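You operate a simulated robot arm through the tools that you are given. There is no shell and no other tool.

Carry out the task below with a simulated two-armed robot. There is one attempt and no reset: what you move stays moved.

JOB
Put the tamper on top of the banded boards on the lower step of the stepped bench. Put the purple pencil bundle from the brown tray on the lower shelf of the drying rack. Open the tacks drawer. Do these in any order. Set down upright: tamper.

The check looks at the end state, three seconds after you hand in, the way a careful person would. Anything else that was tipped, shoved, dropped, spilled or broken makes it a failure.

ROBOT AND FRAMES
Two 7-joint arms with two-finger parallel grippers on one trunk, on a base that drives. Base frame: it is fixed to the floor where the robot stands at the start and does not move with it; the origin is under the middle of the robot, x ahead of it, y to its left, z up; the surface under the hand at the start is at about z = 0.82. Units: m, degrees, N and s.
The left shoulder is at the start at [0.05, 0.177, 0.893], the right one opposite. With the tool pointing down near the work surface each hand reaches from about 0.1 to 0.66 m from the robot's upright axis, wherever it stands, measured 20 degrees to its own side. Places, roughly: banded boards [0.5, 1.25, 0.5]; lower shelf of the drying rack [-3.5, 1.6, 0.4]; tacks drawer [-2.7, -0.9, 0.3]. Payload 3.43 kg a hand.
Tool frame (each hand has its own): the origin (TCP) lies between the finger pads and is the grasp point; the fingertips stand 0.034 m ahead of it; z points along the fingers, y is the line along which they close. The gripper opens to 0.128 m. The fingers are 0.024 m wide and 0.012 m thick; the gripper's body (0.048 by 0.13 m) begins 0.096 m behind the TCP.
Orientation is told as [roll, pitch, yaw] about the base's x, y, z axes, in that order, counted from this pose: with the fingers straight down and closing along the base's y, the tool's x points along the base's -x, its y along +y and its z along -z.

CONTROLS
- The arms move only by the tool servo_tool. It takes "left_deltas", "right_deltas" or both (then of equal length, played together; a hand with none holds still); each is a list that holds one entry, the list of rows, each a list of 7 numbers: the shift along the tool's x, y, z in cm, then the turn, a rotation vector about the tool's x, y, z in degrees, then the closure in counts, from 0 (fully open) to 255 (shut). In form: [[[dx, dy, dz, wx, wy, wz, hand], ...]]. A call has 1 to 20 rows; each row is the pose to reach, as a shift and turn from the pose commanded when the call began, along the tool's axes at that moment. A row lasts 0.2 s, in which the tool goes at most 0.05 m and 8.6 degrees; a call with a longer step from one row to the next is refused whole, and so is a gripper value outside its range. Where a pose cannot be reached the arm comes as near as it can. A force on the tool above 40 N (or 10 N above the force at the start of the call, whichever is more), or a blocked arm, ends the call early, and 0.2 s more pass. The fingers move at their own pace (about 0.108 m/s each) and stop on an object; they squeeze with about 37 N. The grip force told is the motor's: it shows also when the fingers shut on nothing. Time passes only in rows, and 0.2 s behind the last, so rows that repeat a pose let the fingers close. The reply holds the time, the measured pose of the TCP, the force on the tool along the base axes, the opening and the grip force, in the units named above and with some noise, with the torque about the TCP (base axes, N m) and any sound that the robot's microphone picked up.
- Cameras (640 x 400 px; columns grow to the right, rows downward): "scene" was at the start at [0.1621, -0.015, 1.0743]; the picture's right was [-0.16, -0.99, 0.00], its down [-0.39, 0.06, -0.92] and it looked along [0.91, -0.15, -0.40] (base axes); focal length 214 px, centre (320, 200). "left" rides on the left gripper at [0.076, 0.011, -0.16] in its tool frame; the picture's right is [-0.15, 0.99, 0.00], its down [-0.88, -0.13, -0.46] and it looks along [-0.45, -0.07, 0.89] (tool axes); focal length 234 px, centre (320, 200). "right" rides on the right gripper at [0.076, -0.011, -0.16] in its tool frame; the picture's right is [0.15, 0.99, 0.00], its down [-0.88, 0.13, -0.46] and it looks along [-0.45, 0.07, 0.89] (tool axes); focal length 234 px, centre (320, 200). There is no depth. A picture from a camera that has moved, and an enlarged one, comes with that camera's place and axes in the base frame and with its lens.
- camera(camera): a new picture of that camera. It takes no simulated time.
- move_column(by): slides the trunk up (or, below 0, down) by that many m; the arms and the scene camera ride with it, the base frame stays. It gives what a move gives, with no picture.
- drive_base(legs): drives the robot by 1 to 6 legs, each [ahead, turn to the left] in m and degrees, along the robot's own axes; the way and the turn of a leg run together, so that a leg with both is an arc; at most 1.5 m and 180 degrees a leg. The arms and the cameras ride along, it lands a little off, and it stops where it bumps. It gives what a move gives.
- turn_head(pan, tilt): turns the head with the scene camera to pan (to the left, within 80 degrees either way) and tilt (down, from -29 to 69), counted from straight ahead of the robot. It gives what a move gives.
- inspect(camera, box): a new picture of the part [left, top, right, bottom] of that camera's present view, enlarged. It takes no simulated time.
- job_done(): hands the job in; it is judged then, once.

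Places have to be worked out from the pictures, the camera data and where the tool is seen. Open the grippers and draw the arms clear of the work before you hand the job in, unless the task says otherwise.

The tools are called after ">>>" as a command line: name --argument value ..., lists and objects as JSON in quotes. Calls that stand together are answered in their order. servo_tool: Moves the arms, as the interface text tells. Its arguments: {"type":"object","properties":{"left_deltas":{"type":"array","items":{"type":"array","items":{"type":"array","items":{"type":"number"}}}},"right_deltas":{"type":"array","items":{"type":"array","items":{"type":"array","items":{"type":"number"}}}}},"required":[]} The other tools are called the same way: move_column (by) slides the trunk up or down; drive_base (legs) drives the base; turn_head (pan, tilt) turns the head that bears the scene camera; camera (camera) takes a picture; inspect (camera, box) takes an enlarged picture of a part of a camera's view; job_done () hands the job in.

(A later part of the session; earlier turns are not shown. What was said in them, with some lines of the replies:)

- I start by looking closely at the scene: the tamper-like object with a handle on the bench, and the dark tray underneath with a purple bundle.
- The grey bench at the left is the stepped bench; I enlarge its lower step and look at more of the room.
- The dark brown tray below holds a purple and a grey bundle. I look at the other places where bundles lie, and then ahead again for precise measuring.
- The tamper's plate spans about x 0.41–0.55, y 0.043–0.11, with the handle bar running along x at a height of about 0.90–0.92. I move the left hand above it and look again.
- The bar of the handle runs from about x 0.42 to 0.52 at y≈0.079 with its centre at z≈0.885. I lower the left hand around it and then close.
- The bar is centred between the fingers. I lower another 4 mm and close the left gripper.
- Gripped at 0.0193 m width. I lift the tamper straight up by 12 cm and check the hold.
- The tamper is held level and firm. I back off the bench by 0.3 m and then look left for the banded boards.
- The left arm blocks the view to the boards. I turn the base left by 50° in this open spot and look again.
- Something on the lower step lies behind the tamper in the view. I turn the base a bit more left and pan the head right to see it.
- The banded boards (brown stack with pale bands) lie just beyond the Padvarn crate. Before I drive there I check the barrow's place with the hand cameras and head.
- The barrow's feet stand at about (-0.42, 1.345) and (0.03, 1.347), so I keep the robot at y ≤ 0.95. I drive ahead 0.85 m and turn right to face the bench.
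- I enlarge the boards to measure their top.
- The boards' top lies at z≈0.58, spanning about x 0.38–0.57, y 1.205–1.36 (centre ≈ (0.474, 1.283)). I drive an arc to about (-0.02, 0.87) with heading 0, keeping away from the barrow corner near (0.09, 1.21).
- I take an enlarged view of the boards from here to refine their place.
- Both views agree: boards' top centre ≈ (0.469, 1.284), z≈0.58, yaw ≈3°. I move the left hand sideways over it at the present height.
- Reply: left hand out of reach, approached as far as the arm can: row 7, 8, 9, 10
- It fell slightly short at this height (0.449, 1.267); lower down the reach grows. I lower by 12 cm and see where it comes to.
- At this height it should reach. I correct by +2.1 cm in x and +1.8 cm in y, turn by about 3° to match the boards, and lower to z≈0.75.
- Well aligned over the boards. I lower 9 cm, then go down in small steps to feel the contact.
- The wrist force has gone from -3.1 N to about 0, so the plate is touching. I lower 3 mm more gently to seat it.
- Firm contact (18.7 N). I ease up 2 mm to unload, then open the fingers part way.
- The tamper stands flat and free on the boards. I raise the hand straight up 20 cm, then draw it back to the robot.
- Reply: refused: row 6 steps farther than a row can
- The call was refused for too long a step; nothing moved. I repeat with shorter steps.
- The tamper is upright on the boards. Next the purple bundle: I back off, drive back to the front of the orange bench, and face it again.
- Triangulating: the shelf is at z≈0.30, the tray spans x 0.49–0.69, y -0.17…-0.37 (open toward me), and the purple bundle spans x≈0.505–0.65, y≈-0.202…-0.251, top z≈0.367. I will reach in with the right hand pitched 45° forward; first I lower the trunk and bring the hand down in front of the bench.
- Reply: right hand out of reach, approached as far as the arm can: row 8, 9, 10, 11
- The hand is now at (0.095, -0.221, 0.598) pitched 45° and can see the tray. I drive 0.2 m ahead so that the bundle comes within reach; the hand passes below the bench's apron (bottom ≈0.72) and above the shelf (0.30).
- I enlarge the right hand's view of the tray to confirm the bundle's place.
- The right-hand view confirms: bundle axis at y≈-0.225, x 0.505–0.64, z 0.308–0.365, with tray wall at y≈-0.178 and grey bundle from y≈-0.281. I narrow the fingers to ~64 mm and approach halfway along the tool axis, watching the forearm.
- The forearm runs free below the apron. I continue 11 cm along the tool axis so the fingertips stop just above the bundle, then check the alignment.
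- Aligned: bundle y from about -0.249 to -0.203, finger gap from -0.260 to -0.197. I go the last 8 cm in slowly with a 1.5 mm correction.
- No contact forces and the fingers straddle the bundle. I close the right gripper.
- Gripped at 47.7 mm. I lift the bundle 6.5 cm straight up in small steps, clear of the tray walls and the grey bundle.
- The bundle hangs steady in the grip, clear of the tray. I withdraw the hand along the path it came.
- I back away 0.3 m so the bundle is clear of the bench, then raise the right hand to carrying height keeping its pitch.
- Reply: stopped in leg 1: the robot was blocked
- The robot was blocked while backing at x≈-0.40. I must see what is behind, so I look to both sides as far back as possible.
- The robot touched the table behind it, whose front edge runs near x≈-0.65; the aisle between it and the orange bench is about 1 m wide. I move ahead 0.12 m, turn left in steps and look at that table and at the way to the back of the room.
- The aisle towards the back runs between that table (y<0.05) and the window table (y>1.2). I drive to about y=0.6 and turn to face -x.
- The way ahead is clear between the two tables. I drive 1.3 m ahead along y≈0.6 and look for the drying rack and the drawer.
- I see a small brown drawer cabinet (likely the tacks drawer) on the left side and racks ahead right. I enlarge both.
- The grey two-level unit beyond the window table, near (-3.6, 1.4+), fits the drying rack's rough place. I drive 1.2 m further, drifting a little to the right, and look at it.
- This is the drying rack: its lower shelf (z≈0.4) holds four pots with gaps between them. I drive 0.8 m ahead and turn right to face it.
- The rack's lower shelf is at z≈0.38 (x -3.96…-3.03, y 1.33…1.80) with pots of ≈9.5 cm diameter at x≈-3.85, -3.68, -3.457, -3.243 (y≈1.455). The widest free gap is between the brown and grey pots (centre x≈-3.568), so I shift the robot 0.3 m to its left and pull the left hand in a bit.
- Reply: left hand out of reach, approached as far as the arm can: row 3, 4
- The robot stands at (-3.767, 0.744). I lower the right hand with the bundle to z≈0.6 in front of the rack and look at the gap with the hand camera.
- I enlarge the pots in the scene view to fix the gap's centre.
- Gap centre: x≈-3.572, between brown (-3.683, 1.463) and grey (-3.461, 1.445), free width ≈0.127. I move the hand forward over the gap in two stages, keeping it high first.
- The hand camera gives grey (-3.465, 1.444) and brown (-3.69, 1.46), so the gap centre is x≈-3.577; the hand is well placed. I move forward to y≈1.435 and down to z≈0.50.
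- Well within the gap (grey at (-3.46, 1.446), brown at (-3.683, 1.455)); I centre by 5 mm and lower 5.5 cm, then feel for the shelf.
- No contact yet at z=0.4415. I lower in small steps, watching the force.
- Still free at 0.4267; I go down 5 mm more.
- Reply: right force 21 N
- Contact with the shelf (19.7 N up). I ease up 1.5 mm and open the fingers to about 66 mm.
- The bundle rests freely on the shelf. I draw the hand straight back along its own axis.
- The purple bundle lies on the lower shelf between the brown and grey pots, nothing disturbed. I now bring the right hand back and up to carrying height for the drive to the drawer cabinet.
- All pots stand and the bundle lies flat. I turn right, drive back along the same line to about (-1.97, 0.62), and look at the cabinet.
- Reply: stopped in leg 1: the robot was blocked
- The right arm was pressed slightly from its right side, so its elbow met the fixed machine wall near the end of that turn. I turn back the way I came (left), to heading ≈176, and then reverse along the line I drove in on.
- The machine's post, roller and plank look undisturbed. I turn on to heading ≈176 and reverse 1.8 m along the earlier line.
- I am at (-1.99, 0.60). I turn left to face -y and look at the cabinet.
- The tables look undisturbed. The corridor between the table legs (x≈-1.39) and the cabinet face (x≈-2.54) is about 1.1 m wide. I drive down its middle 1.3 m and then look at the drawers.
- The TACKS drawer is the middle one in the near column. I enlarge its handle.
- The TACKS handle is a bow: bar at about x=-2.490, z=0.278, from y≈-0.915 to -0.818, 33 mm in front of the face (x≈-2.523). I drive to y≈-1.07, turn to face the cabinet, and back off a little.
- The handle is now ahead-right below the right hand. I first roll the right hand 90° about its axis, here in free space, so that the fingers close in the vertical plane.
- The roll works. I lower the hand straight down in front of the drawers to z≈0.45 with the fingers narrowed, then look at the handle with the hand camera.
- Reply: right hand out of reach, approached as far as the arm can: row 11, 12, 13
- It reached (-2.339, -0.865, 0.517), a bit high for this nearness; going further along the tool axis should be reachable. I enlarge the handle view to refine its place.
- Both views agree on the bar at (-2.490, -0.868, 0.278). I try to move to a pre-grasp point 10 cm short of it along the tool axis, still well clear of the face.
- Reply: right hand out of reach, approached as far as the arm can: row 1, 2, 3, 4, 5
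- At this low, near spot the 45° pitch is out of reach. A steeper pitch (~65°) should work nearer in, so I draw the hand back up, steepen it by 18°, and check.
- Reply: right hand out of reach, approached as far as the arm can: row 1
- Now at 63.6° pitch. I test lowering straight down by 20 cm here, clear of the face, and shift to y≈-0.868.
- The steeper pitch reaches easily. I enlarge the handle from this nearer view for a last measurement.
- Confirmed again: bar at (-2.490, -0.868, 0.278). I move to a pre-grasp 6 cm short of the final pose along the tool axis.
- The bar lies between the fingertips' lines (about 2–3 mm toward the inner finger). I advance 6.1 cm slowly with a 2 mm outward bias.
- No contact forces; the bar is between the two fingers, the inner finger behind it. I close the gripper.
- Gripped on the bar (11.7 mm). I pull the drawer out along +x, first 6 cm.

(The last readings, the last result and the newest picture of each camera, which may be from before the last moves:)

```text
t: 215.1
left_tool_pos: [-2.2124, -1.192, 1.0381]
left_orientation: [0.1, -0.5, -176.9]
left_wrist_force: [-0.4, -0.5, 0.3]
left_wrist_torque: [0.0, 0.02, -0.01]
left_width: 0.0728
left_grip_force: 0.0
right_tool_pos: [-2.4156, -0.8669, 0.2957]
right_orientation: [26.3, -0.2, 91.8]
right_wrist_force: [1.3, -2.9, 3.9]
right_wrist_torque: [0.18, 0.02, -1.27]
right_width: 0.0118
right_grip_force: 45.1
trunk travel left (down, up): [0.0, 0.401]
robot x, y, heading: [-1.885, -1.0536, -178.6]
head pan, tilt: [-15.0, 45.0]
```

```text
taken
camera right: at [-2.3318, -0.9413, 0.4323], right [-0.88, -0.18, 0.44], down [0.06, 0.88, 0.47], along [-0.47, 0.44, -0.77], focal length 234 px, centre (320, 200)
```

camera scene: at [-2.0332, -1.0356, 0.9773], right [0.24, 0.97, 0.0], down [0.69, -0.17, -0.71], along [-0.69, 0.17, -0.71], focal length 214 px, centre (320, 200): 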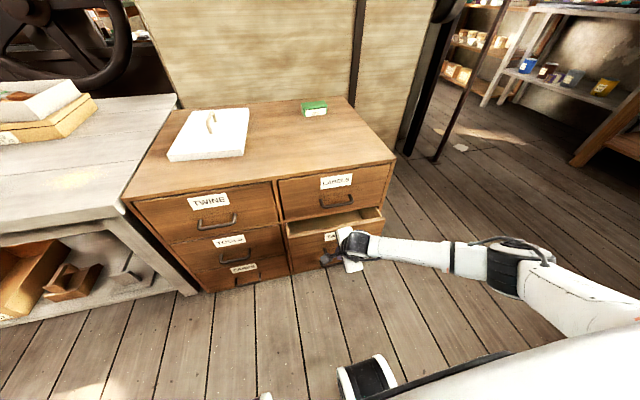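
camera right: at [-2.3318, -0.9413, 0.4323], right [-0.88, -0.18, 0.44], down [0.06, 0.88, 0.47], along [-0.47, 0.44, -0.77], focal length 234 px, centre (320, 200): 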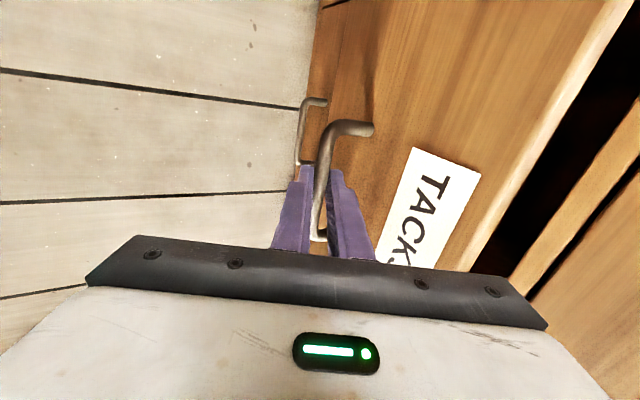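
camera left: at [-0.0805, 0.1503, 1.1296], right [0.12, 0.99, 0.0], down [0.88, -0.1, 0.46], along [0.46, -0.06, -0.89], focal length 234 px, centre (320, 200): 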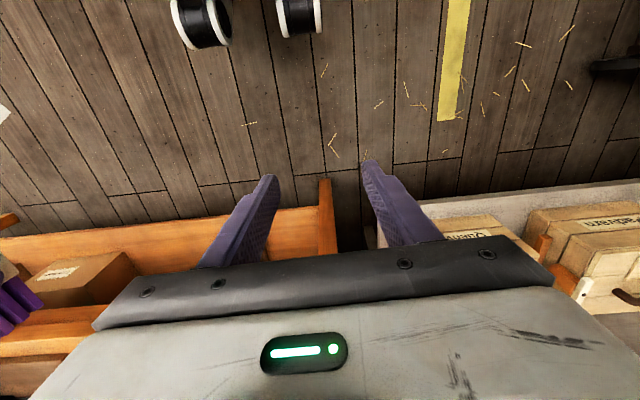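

The drawer slides out well, 6 cm so far. I pull 13 cm further.

>>> servo_tool --right_deltas '[[[0.06, -1.79, -0.89, 0, 0, 0, 255], [0.12, -3.58, -1.78, 0, 0, 0, 255], [0.18, -5.37, -2.67, 0, 0, 0, 255], [0.24, -7.17, -3.56, 0, 0, 0, 255], [0.3, -8.96, -4.45, 0, 0, 0, 255], [0.36, -10.7, -5.3, 0, 0, 0, 255], [0.4, -11.6, -5.78, 0, 0, 0, 255], [0.4, -11.6, -5.78, 0, 0, 0, 255]]]'

>>> camera --camera "scene"

```text
t: 216.5
left_tool_pos: [-2.2116, -1.1906, 1.0391]
left_orientation: [0.1, -0.4, -177.0]
left_wrist_force: [-0.6, -0.3, 0.3]
left_wrist_torque: [-0.01, 0.05, -0.03]
left_width: 0.0727
left_grip_force: 0.0
right_tool_pos: [-2.3052, -0.8667, 0.2967]
right_orientation: [26.6, 0.0, 90.3]
right_wrist_force: [0.4, -0.9, -8.2]
right_wrist_torque: [0.68, 0.01, 0.35]
right_width: 0.0118
right_grip_force: 45.0
right hand out of reach, approached as far as the arm can: row 7
trunk travel left (down, up): [0.0, 0.401]
robot x, y, heading: [-1.8839, -1.055, -178.7]
head pan, tilt: [-15.0, 45.0]
stopped in row 7 (right hand): the force on the tool passed its limit at 52 N (the readings are from after the stop); the commanded pose is now the measured one
```

```text
taken
camera scene: at [-2.0335, -1.0351, 0.9771], right [0.24, 0.97, 0.0], down [0.69, -0.17, -0.71], along [-0.69, 0.17, -0.71], focal length 214 px, centre (320, 200)
```

scene: 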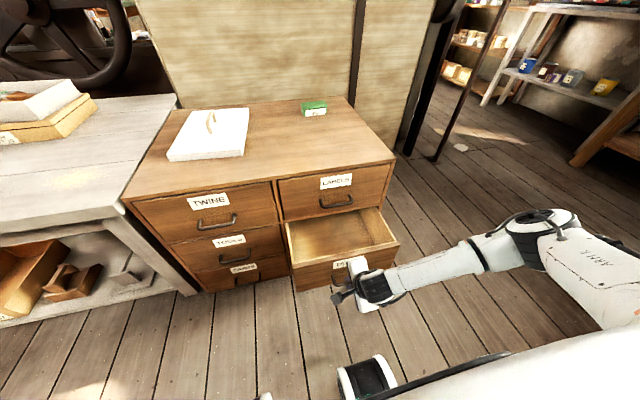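

The drawer is open about 17 cm; the arm came to its near-reach limit there. I ease it further by backing the base a little (there is ≈10 cm of room behind), in small steps, watching the force.

>>> drive_base --legs '[[-0.04, 0]]'

```text
t: 217.3
left_tool_pos: [-2.1741, -1.1906, 1.0379]
left_orientation: [0.0, -0.3, -177.0]
left_wrist_force: [0.0, 0.7, 0.4]
left_wrist_torque: [0.01, -0.01, 0.02]
left_width: 0.0728
left_grip_force: 0.1
right_tool_pos: [-2.2653, -0.8667, 0.2969]
right_orientation: [26.6, 0.3, 90.3]
right_wrist_force: [1.0, -7.9, -22.0]
right_wrist_torque: [0.42, -0.16, 0.67]
right_width: 0.0118
right_grip_force: 45.0
trunk travel left (down, up): [0.0, 0.401]
robot x, y, heading: [-1.8436, -1.0538, -178.7]
head pan, tilt: [-15.0, 45.0]
```

That gave 4 cm more (21 cm open) with almost no resistance in x, only a 22 N upward strain on the handle. I relieve it by lowering the command slightly and then back another 3 cm.

>>> servo_tool --right_deltas '[[[0, -0.13, 0.27, 0, 0, 0, 255], [0, -0.13, 0.27, 0, 0, 0, 255]]]'

>>> drive_base --legs '[[-0.03, 0]]'

>>> camera --camera "scene"

```text
t: 217.9
left_tool_pos: [-2.1717, -1.1919, 1.0388]
left_orientation: [-0.1, -0.5, -176.9]
left_wrist_force: [0.3, -1.2, 0.0]
left_wrist_torque: [-0.01, 0.02, 0.02]
left_width: 0.0725
left_grip_force: 0.2
right_tool_pos: [-2.2668, -0.867, 0.2965]
right_orientation: [27.0, 0.2, 90.3]
right_wrist_force: [-0.1, 4.4, 15.5]
right_wrist_torque: [-0.35, 0.1, 1.02]
right_width: 0.0119
right_grip_force: 45.3
trunk travel left (down, up): [0.0, 0.401]
robot x, y, heading: [-1.8471, -1.0514, -178.7]
head pan, tilt: [-15.0, 45.0]
```

```text
t: 218.8
left_tool_pos: [-2.1414, -1.1906, 1.0391]
left_orientation: [0.0, -0.4, -177.0]
left_wrist_force: [-0.3, 0.1, 0.4]
left_wrist_torque: [0.0, 0.01, -0.01]
left_width: 0.0726
left_grip_force: 0.0
right_tool_pos: [-2.2372, -0.8675, 0.2971]
right_orientation: [26.9, 0.2, 90.2]
right_wrist_force: [0.9, 1.9, 28.2]
right_wrist_torque: [0.9, 0.23, 0.31]
right_width: 0.0115
right_grip_force: 44.8
trunk travel left (down, up): [0.0, 0.401]
robot x, y, heading: [-1.8156, -1.0535, -178.8]
head pan, tilt: [-15.0, 45.0]
```

```text
taken
camera scene: at [-1.9623, -1.0343, 0.9777], right [0.24, 0.97, 0.0], down [0.69, -0.17, -0.71], along [-0.69, 0.17, -0.71], focal length 214 px, centre (320, 200)
```

scene: 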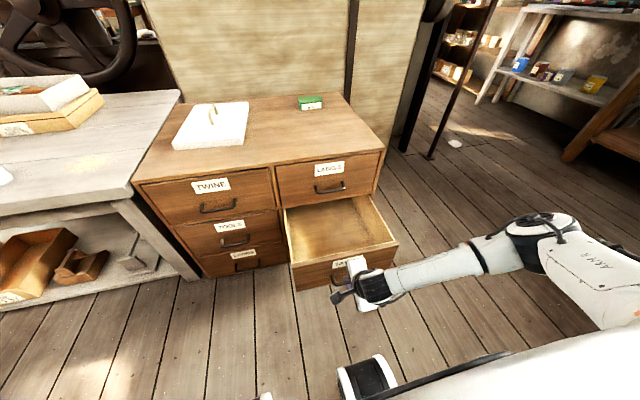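

The drawer is now about 24 cm out. I relieve the vertical strain and back 3 cm more, still clear of the table behind.

>>> servo_tool --right_deltas '[[[0, 0.07, -0.15, 0, 0, 0, 255], [0, 0.07, -0.15, 0, 0, 0, 255]]]'

>>> drive_base --legs '[[-0.03, 0]]'

>>> camera --camera "scene"

```text
t: 219.4
left_tool_pos: [-2.142, -1.1902, 1.0388]
left_orientation: [0.0, -0.4, -177.0]
left_wrist_force: [-0.5, -0.5, -0.7]
left_wrist_torque: [0.04, 0.0, 0.02]
left_width: 0.0729
left_grip_force: 0.0
right_tool_pos: [-2.2364, -0.8663, 0.2968]
right_orientation: [26.8, 0.2, 90.5]
right_wrist_force: [-0.5, 0.1, 0.3]
right_wrist_torque: [0.74, 0.11, 0.49]
right_width: 0.0118
right_grip_force: 45.0
trunk travel left (down, up): [0.0, 0.401]
robot x, y, heading: [-1.815, -1.0498, -178.7]
head pan, tilt: [-15.0, 45.0]
```

```text
t: 220.2
left_tool_pos: [-2.1143, -1.1895, 1.0373]
left_orientation: [0.0, -0.4, -177.0]
left_wrist_force: [-1.1, -0.1, 0.1]
left_wrist_torque: [0.02, 0.01, 0.0]
left_width: 0.0727
left_grip_force: 0.0
right_tool_pos: [-2.2057, -0.8683, 0.2972]
right_orientation: [26.7, 0.3, 90.4]
right_wrist_force: [0.7, -3.2, -1.4]
right_wrist_torque: [0.62, -0.08, 0.51]
right_width: 0.0118
right_grip_force: 44.6
trunk travel left (down, up): [0.0, 0.401]
robot x, y, heading: [-1.787, -1.048, -178.5]
head pan, tilt: [-15.0, 45.0]
```

```text
taken
camera scene: at [-1.9337, -1.0329, 0.9772], right [0.24, 0.97, 0.0], down [0.69, -0.17, -0.71], along [-0.69, 0.17, -0.71], focal length 214 px, centre (320, 200)
```

scene: 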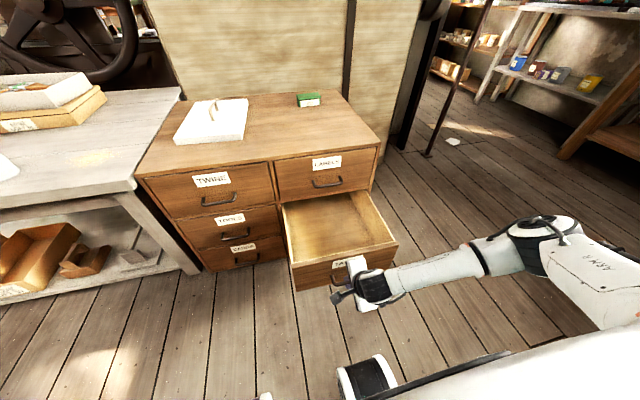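

The drawer stands 27 cm open with no load. I open the fingers just enough and withdraw along the tool axis.

>>> servo_tool --right_deltas '[[[0, 0, 0, 0, 0, 0, 225], [0, 0, 0, 0, 0, 0, 205], [0, 0, 0, 0, 0, 0, 195], [0, 0, 0, 0, 0, 0, 195]]]'

>>> inspect --camera "right" --box '[240, 100, 440, 260]'

```text
t: 221.2
left_tool_pos: [-2.1128, -1.1889, 1.0387]
left_orientation: [-0.1, -0.3, -177.1]
left_wrist_force: [-0.4, 0.4, 0.0]
left_wrist_torque: [-0.02, 0.0, -0.04]
left_width: 0.0728
left_grip_force: 0.0
right_tool_pos: [-2.2077, -0.8666, 0.298]
right_orientation: [26.8, 0.3, 90.3]
right_wrist_force: [-0.6, -0.7, 0.5]
right_wrist_torque: [-0.01, -0.01, 0.02]
right_width: 0.0302
right_grip_force: 0.0
trunk travel left (down, up): [0.0, 0.401]
robot x, y, heading: [-1.7867, -1.0512, -178.9]
head pan, tilt: [-15.0, 45.0]
```

```text
2.50 times, centred on (340, 180) of right
camera zoom: at [-2.1246, -0.9415, 0.4332], right [-0.88, -0.15, 0.45], down [0.08, 0.88, 0.46], along [-0.46, 0.44, -0.77], focal length 585 px, centre (270, 250)
```

zoom: 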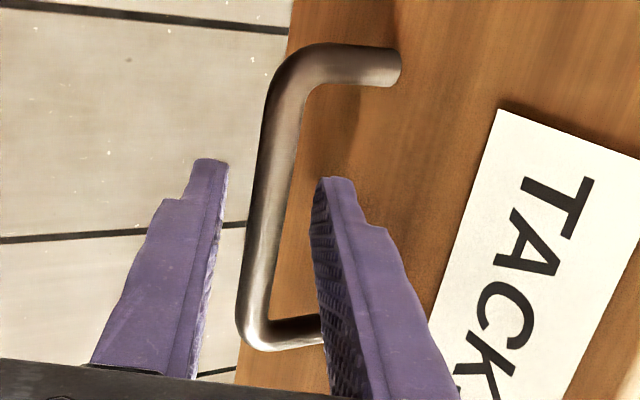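

Free on both sides. I withdraw carefully 2.4 cm along the tool axis first, watching for contact.

>>> servo_tool --right_deltas '[[[0, 0, -0.6, 0, 0, 0, 195], [0, 0, -1.2, 0, 0, 0, 195], [0, 0, -1.8, 0, 0, 0, 195], [0, 0, -2.4, 0, 0, 0, 195], [0, 0, -2.4, 0, 0, 0, 195]]]'

>>> inspect --camera "right" --box '[240, 100, 440, 260]'

```text
t: 222.4
left_tool_pos: [-2.1132, -1.1893, 1.0379]
left_orientation: [0.0, -0.3, -177.0]
left_wrist_force: [-0.6, 0.8, -0.1]
left_wrist_torque: [0.0, 0.01, 0.03]
left_width: 0.0729
left_grip_force: 0.0
right_tool_pos: [-2.1953, -0.8657, 0.3191]
right_orientation: [26.8, 0.4, 90.4]
right_wrist_force: [-0.2, -0.2, -1.1]
right_wrist_torque: [0.01, 0.03, 0.02]
right_width: 0.0301
right_grip_force: 0.1
trunk travel left (down, up): [0.0, 0.401]
robot x, y, heading: [-1.7796, -1.0497, -178.8]
head pan, tilt: [-15.0, 45.0]
```

```text
2.50 times, centred on (340, 180) of right
camera zoom: at [-2.1137, -0.9412, 0.4552], right [-0.88, -0.15, 0.45], down [0.08, 0.88, 0.46], along [-0.46, 0.44, -0.77], focal length 585 px, centre (270, 250)
```

zoom: 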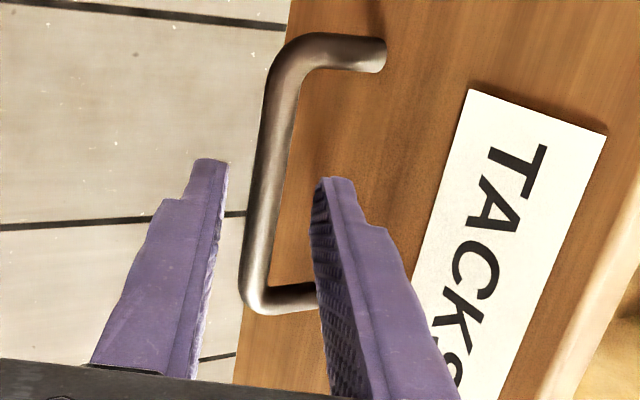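

Clear so far. I continue back and then lift the hand straight up away from the drawer.

>>> servo_tool --right_deltas '[[[0, 0, -2.0, 0, 0, 0, 195], [0, 0, -4.0, 0, 0, 0, 195], [0, 0.8, -7.0, 0, 0, 0, 195], [0, 2.5, -10.5, 0, 0, 0, 195], [0, 4.3, -14.0, 0, 0, 0, 195], [0, 6.0, -17.6, 0, 0, 0, 195], [0, 7.8, -21.2, 0, 0, 0, 195], [0, 9.6, -24.8, 0, 0, 0, 195], [0, 11.4, -28.4, 0, 0, 0, 195], [0, 13.2, -32.0, 0, 0, 0, 195], [0, 13.2, -32.0, 0, 0, 0, 195]]]'

>>> camera --camera "scene"

>>> camera --camera "right"

```text
t: 224.8
left_tool_pos: [-2.1134, -1.1898, 1.0377]
left_orientation: [0.0, -0.5, -176.9]
left_wrist_force: [-0.2, 0.9, 0.7]
left_wrist_torque: [0.0, 0.01, -0.01]
left_width: 0.0726
left_grip_force: 0.1
right_tool_pos: [-2.1691, -0.8633, 0.6646]
right_orientation: [26.8, 0.2, 90.4]
right_wrist_force: [-1.5, 1.0, 0.7]
right_wrist_torque: [-0.02, -0.01, 0.02]
right_width: 0.03
right_grip_force: 0.1
trunk travel left (down, up): [0.0, 0.401]
robot x, y, heading: [-1.7831, -1.0504, -178.6]
head pan, tilt: [-15.0, 45.0]
```

```text
taken
camera scene: at [-1.9336, -1.0329, 0.9772], right [0.24, 0.97, 0.0], down [0.69, -0.17, -0.71], along [-0.69, 0.17, -0.71], focal length 214 px, centre (320, 200)
```

scene: 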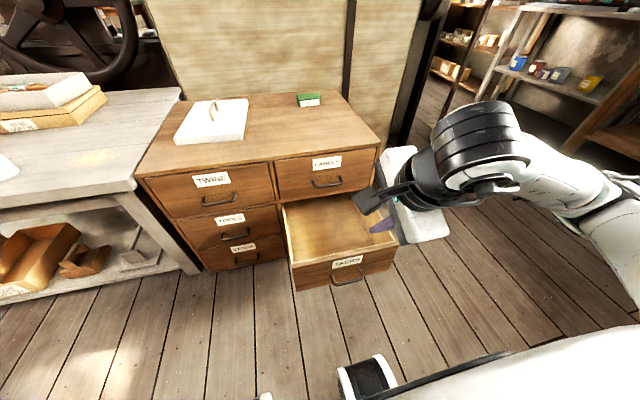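

```text
taken
camera right: at [-2.0867, -0.9387, 0.8012], right [-0.88, -0.15, 0.45], down [0.08, 0.88, 0.46], along [-0.46, 0.44, -0.77], focal length 234 px, centre (320, 200)
```

right: 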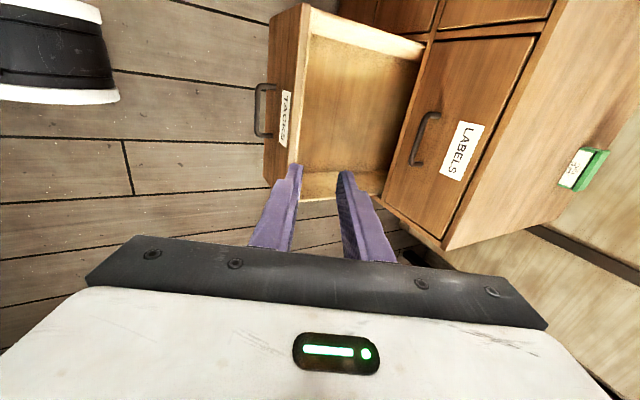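

The TACKS drawer stays open and everything else on the cabinet is in place. I raise the right hand further and open both grippers.

>>> servo_tool --right_deltas '[[[0, 1.8, -3.6, 0, 0, 0, 150], [0, 3.6, -7.2, 0, 0, 0, 100], [0, 5.4, -10.8, 0, 0, 0, 50], [0, 7.2, -14.4, 0, 0, 0, 0], [0, 9.0, -18.0, 0, 0, 0, 0], [0, 10.8, -21.6, 0, 0, 0, 0], [0, 10.8, -21.6, 0, 0, 0, 0]]]' --left_deltas '[[[0, 0, 0, 0, 0, 0, 80], [0, 0, 0, 0, 0, 0, 40], [0, 0, 0, 0, 0, 0, 0], [0, 0, 0, 0, 0, 0, 0], [0, 0, 0, 0, 0, 0, 0], [0, 0, 0, 0, 0, 0, 0], [0, 0, 0, 0, 0, 0, 0]]]'

>>> turn_head --pan -60 --tilt 15

>>> camera --camera "scene"

>>> turn_head --pan -10 --tilt 40

>>> camera --camera "scene"

```text
t: 226.4
left_tool_pos: [-2.1123, -1.1888, 1.0382]
left_orientation: [0.1, -0.4, -177.0]
left_wrist_force: [0.4, 0.5, 0.1]
left_wrist_torque: [0.02, 0.02, -0.03]
left_width: 0.1281
left_grip_force: 0.0
right_tool_pos: [-2.1675, -0.8648, 0.9044]
right_orientation: [26.8, 0.3, 90.4]
right_wrist_force: [-0.1, -0.4, -0.7]
right_wrist_torque: [-0.04, 0.0, 0.04]
right_width: 0.128
right_grip_force: 0.0
trunk travel left (down, up): [0.0, 0.401]
robot x, y, heading: [-1.7839, -1.0487, -178.3]
head pan, tilt: [-15.0, 45.0]
```

```text
t: 227.5
left_tool_pos: [-2.1142, -1.1888, 1.0379]
left_orientation: [-0.1, -0.4, -176.9]
left_wrist_force: [-0.7, -0.1, -0.2]
left_wrist_torque: [-0.01, -0.02, 0.02]
left_width: 0.128
left_grip_force: 0.0
right_tool_pos: [-2.1674, -0.8645, 0.9046]
right_orientation: [26.7, 0.3, 90.3]
right_wrist_force: [-0.3, -0.4, 0.4]
right_wrist_torque: [-0.03, 0.02, 0.0]
right_width: 0.1279
right_grip_force: 0.0
trunk travel left (down, up): [0.0, 0.401]
robot x, y, heading: [-1.7864, -1.0478, -178.9]
head pan, tilt: [-60.0, 15.0]
```

```text
taken
camera scene: at [-1.9033, -0.9723, 1.024], right [0.85, 0.52, 0.0], down [0.14, -0.22, -0.97], along [-0.5, 0.82, -0.26], focal length 214 px, centre (320, 200)
```

scene: 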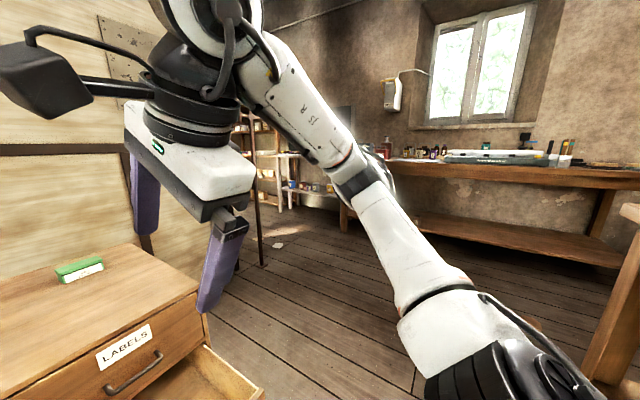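

```text
t: 228.7
left_tool_pos: [-2.1107, -1.1892, 1.0384]
left_orientation: [0.0, -0.5, -177.0]
left_wrist_force: [-0.9, 0.6, -0.5]
left_wrist_torque: [-0.01, -0.01, 0.0]
left_width: 0.1281
left_grip_force: 0.0
right_tool_pos: [-2.1678, -0.8647, 0.9041]
right_orientation: [26.8, 0.4, 90.4]
right_wrist_force: [0.9, -0.5, 0.5]
right_wrist_torque: [-0.02, -0.04, -0.02]
right_width: 0.128
right_grip_force: 0.1
trunk travel left (down, up): [0.0, 0.401]
robot x, y, heading: [-1.783, -1.0538, -178.7]
head pan, tilt: [-10.0, 40.0]
```

```text
taken
camera scene: at [-1.9387, -1.0392, 0.9845], right [0.15, 0.99, 0.0], down [0.64, -0.1, -0.77], along [-0.76, 0.12, -0.64], focal length 214 px, centre (320, 200)
```

scene: 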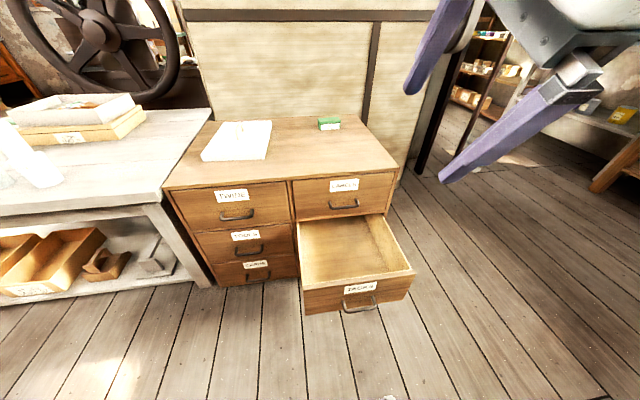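

The drawer stays open. I take one last enlarged look toward the drying rack to confirm the bundle still lies there.

>>> turn_head --pan -55 --tilt 15

>>> inspect --camera "scene" --box '[240, 140, 400, 240]'

```text
t: 229.8
left_tool_pos: [-2.1121, -1.1888, 1.039]
left_orientation: [0.0, -0.5, -177.1]
left_wrist_force: [-0.1, -0.1, 0.2]
left_wrist_torque: [0.01, -0.01, 0.01]
left_width: 0.1281
left_grip_force: 0.1
right_tool_pos: [-2.1696, -0.8638, 0.9042]
right_orientation: [26.8, 0.3, 90.4]
right_wrist_force: [-0.3, 0.3, 0.0]
right_wrist_torque: [-0.02, -0.01, 0.01]
right_width: 0.128
right_grip_force: 0.0
trunk travel left (down, up): [0.0, 0.401]
robot x, y, heading: [-1.7863, -1.0466, -178.6]
head pan, tilt: [-55.0, 15.0]
```

```text
4.00 times, centred on (320, 190) of scene
camera zoom: at [-1.91, -0.9769, 1.024], right [0.8, 0.59, 0.0], down [0.15, -0.21, -0.97], along [-0.57, 0.78, -0.26], focal length 858 px, centre (320, 240)
```

zoom: 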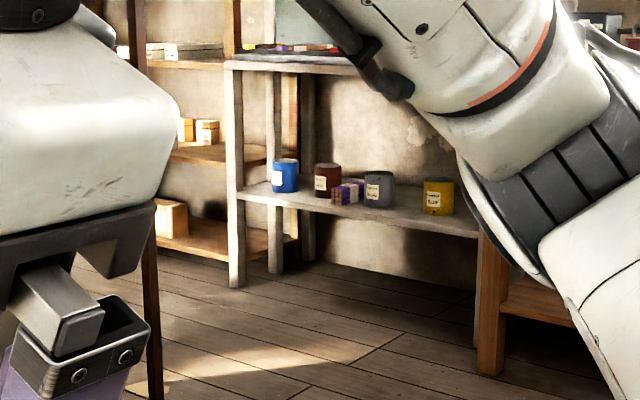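

The bundle lies on the rack's lower shelf with all four pots standing and the TACKS drawer is open. I left the tamper upright on the banded boards. Both grippers are open and the arms are clear, so I hand the job in.

>>> job_done

```text
The job is handed in.
```

I did all three parts of the job and handed it in; I don't know the verdict yet.

- **Tamper:** it stands upright on top of the banded boards on the lower step. I checked this just after letting go, but did not go back for a second look at the end.
- **Purple pencil bundle:** it lies flat on the lower shelf of the drying rack, between the brown and grey pots. A last look showed it there with all four pots still standing.
- **Tacks drawer:** it is open about 27 cm and stayed open after I let go of the handle.

The robot bumped into things twice while driving:

- **Table behind the orange bench:** the base touched it when backing away. A later look showed nothing on it out of place.
- **Near the drying rack:** the right arm pressed against something on its right during a turn, most likely the fixed machine there. The parts I could see afterwards looked undisturbed, but I never saw the exact contact point, and I did not check again whether the sponge on the plank beside it was still in place.

Both grippers are open and the arms are clear of the work.
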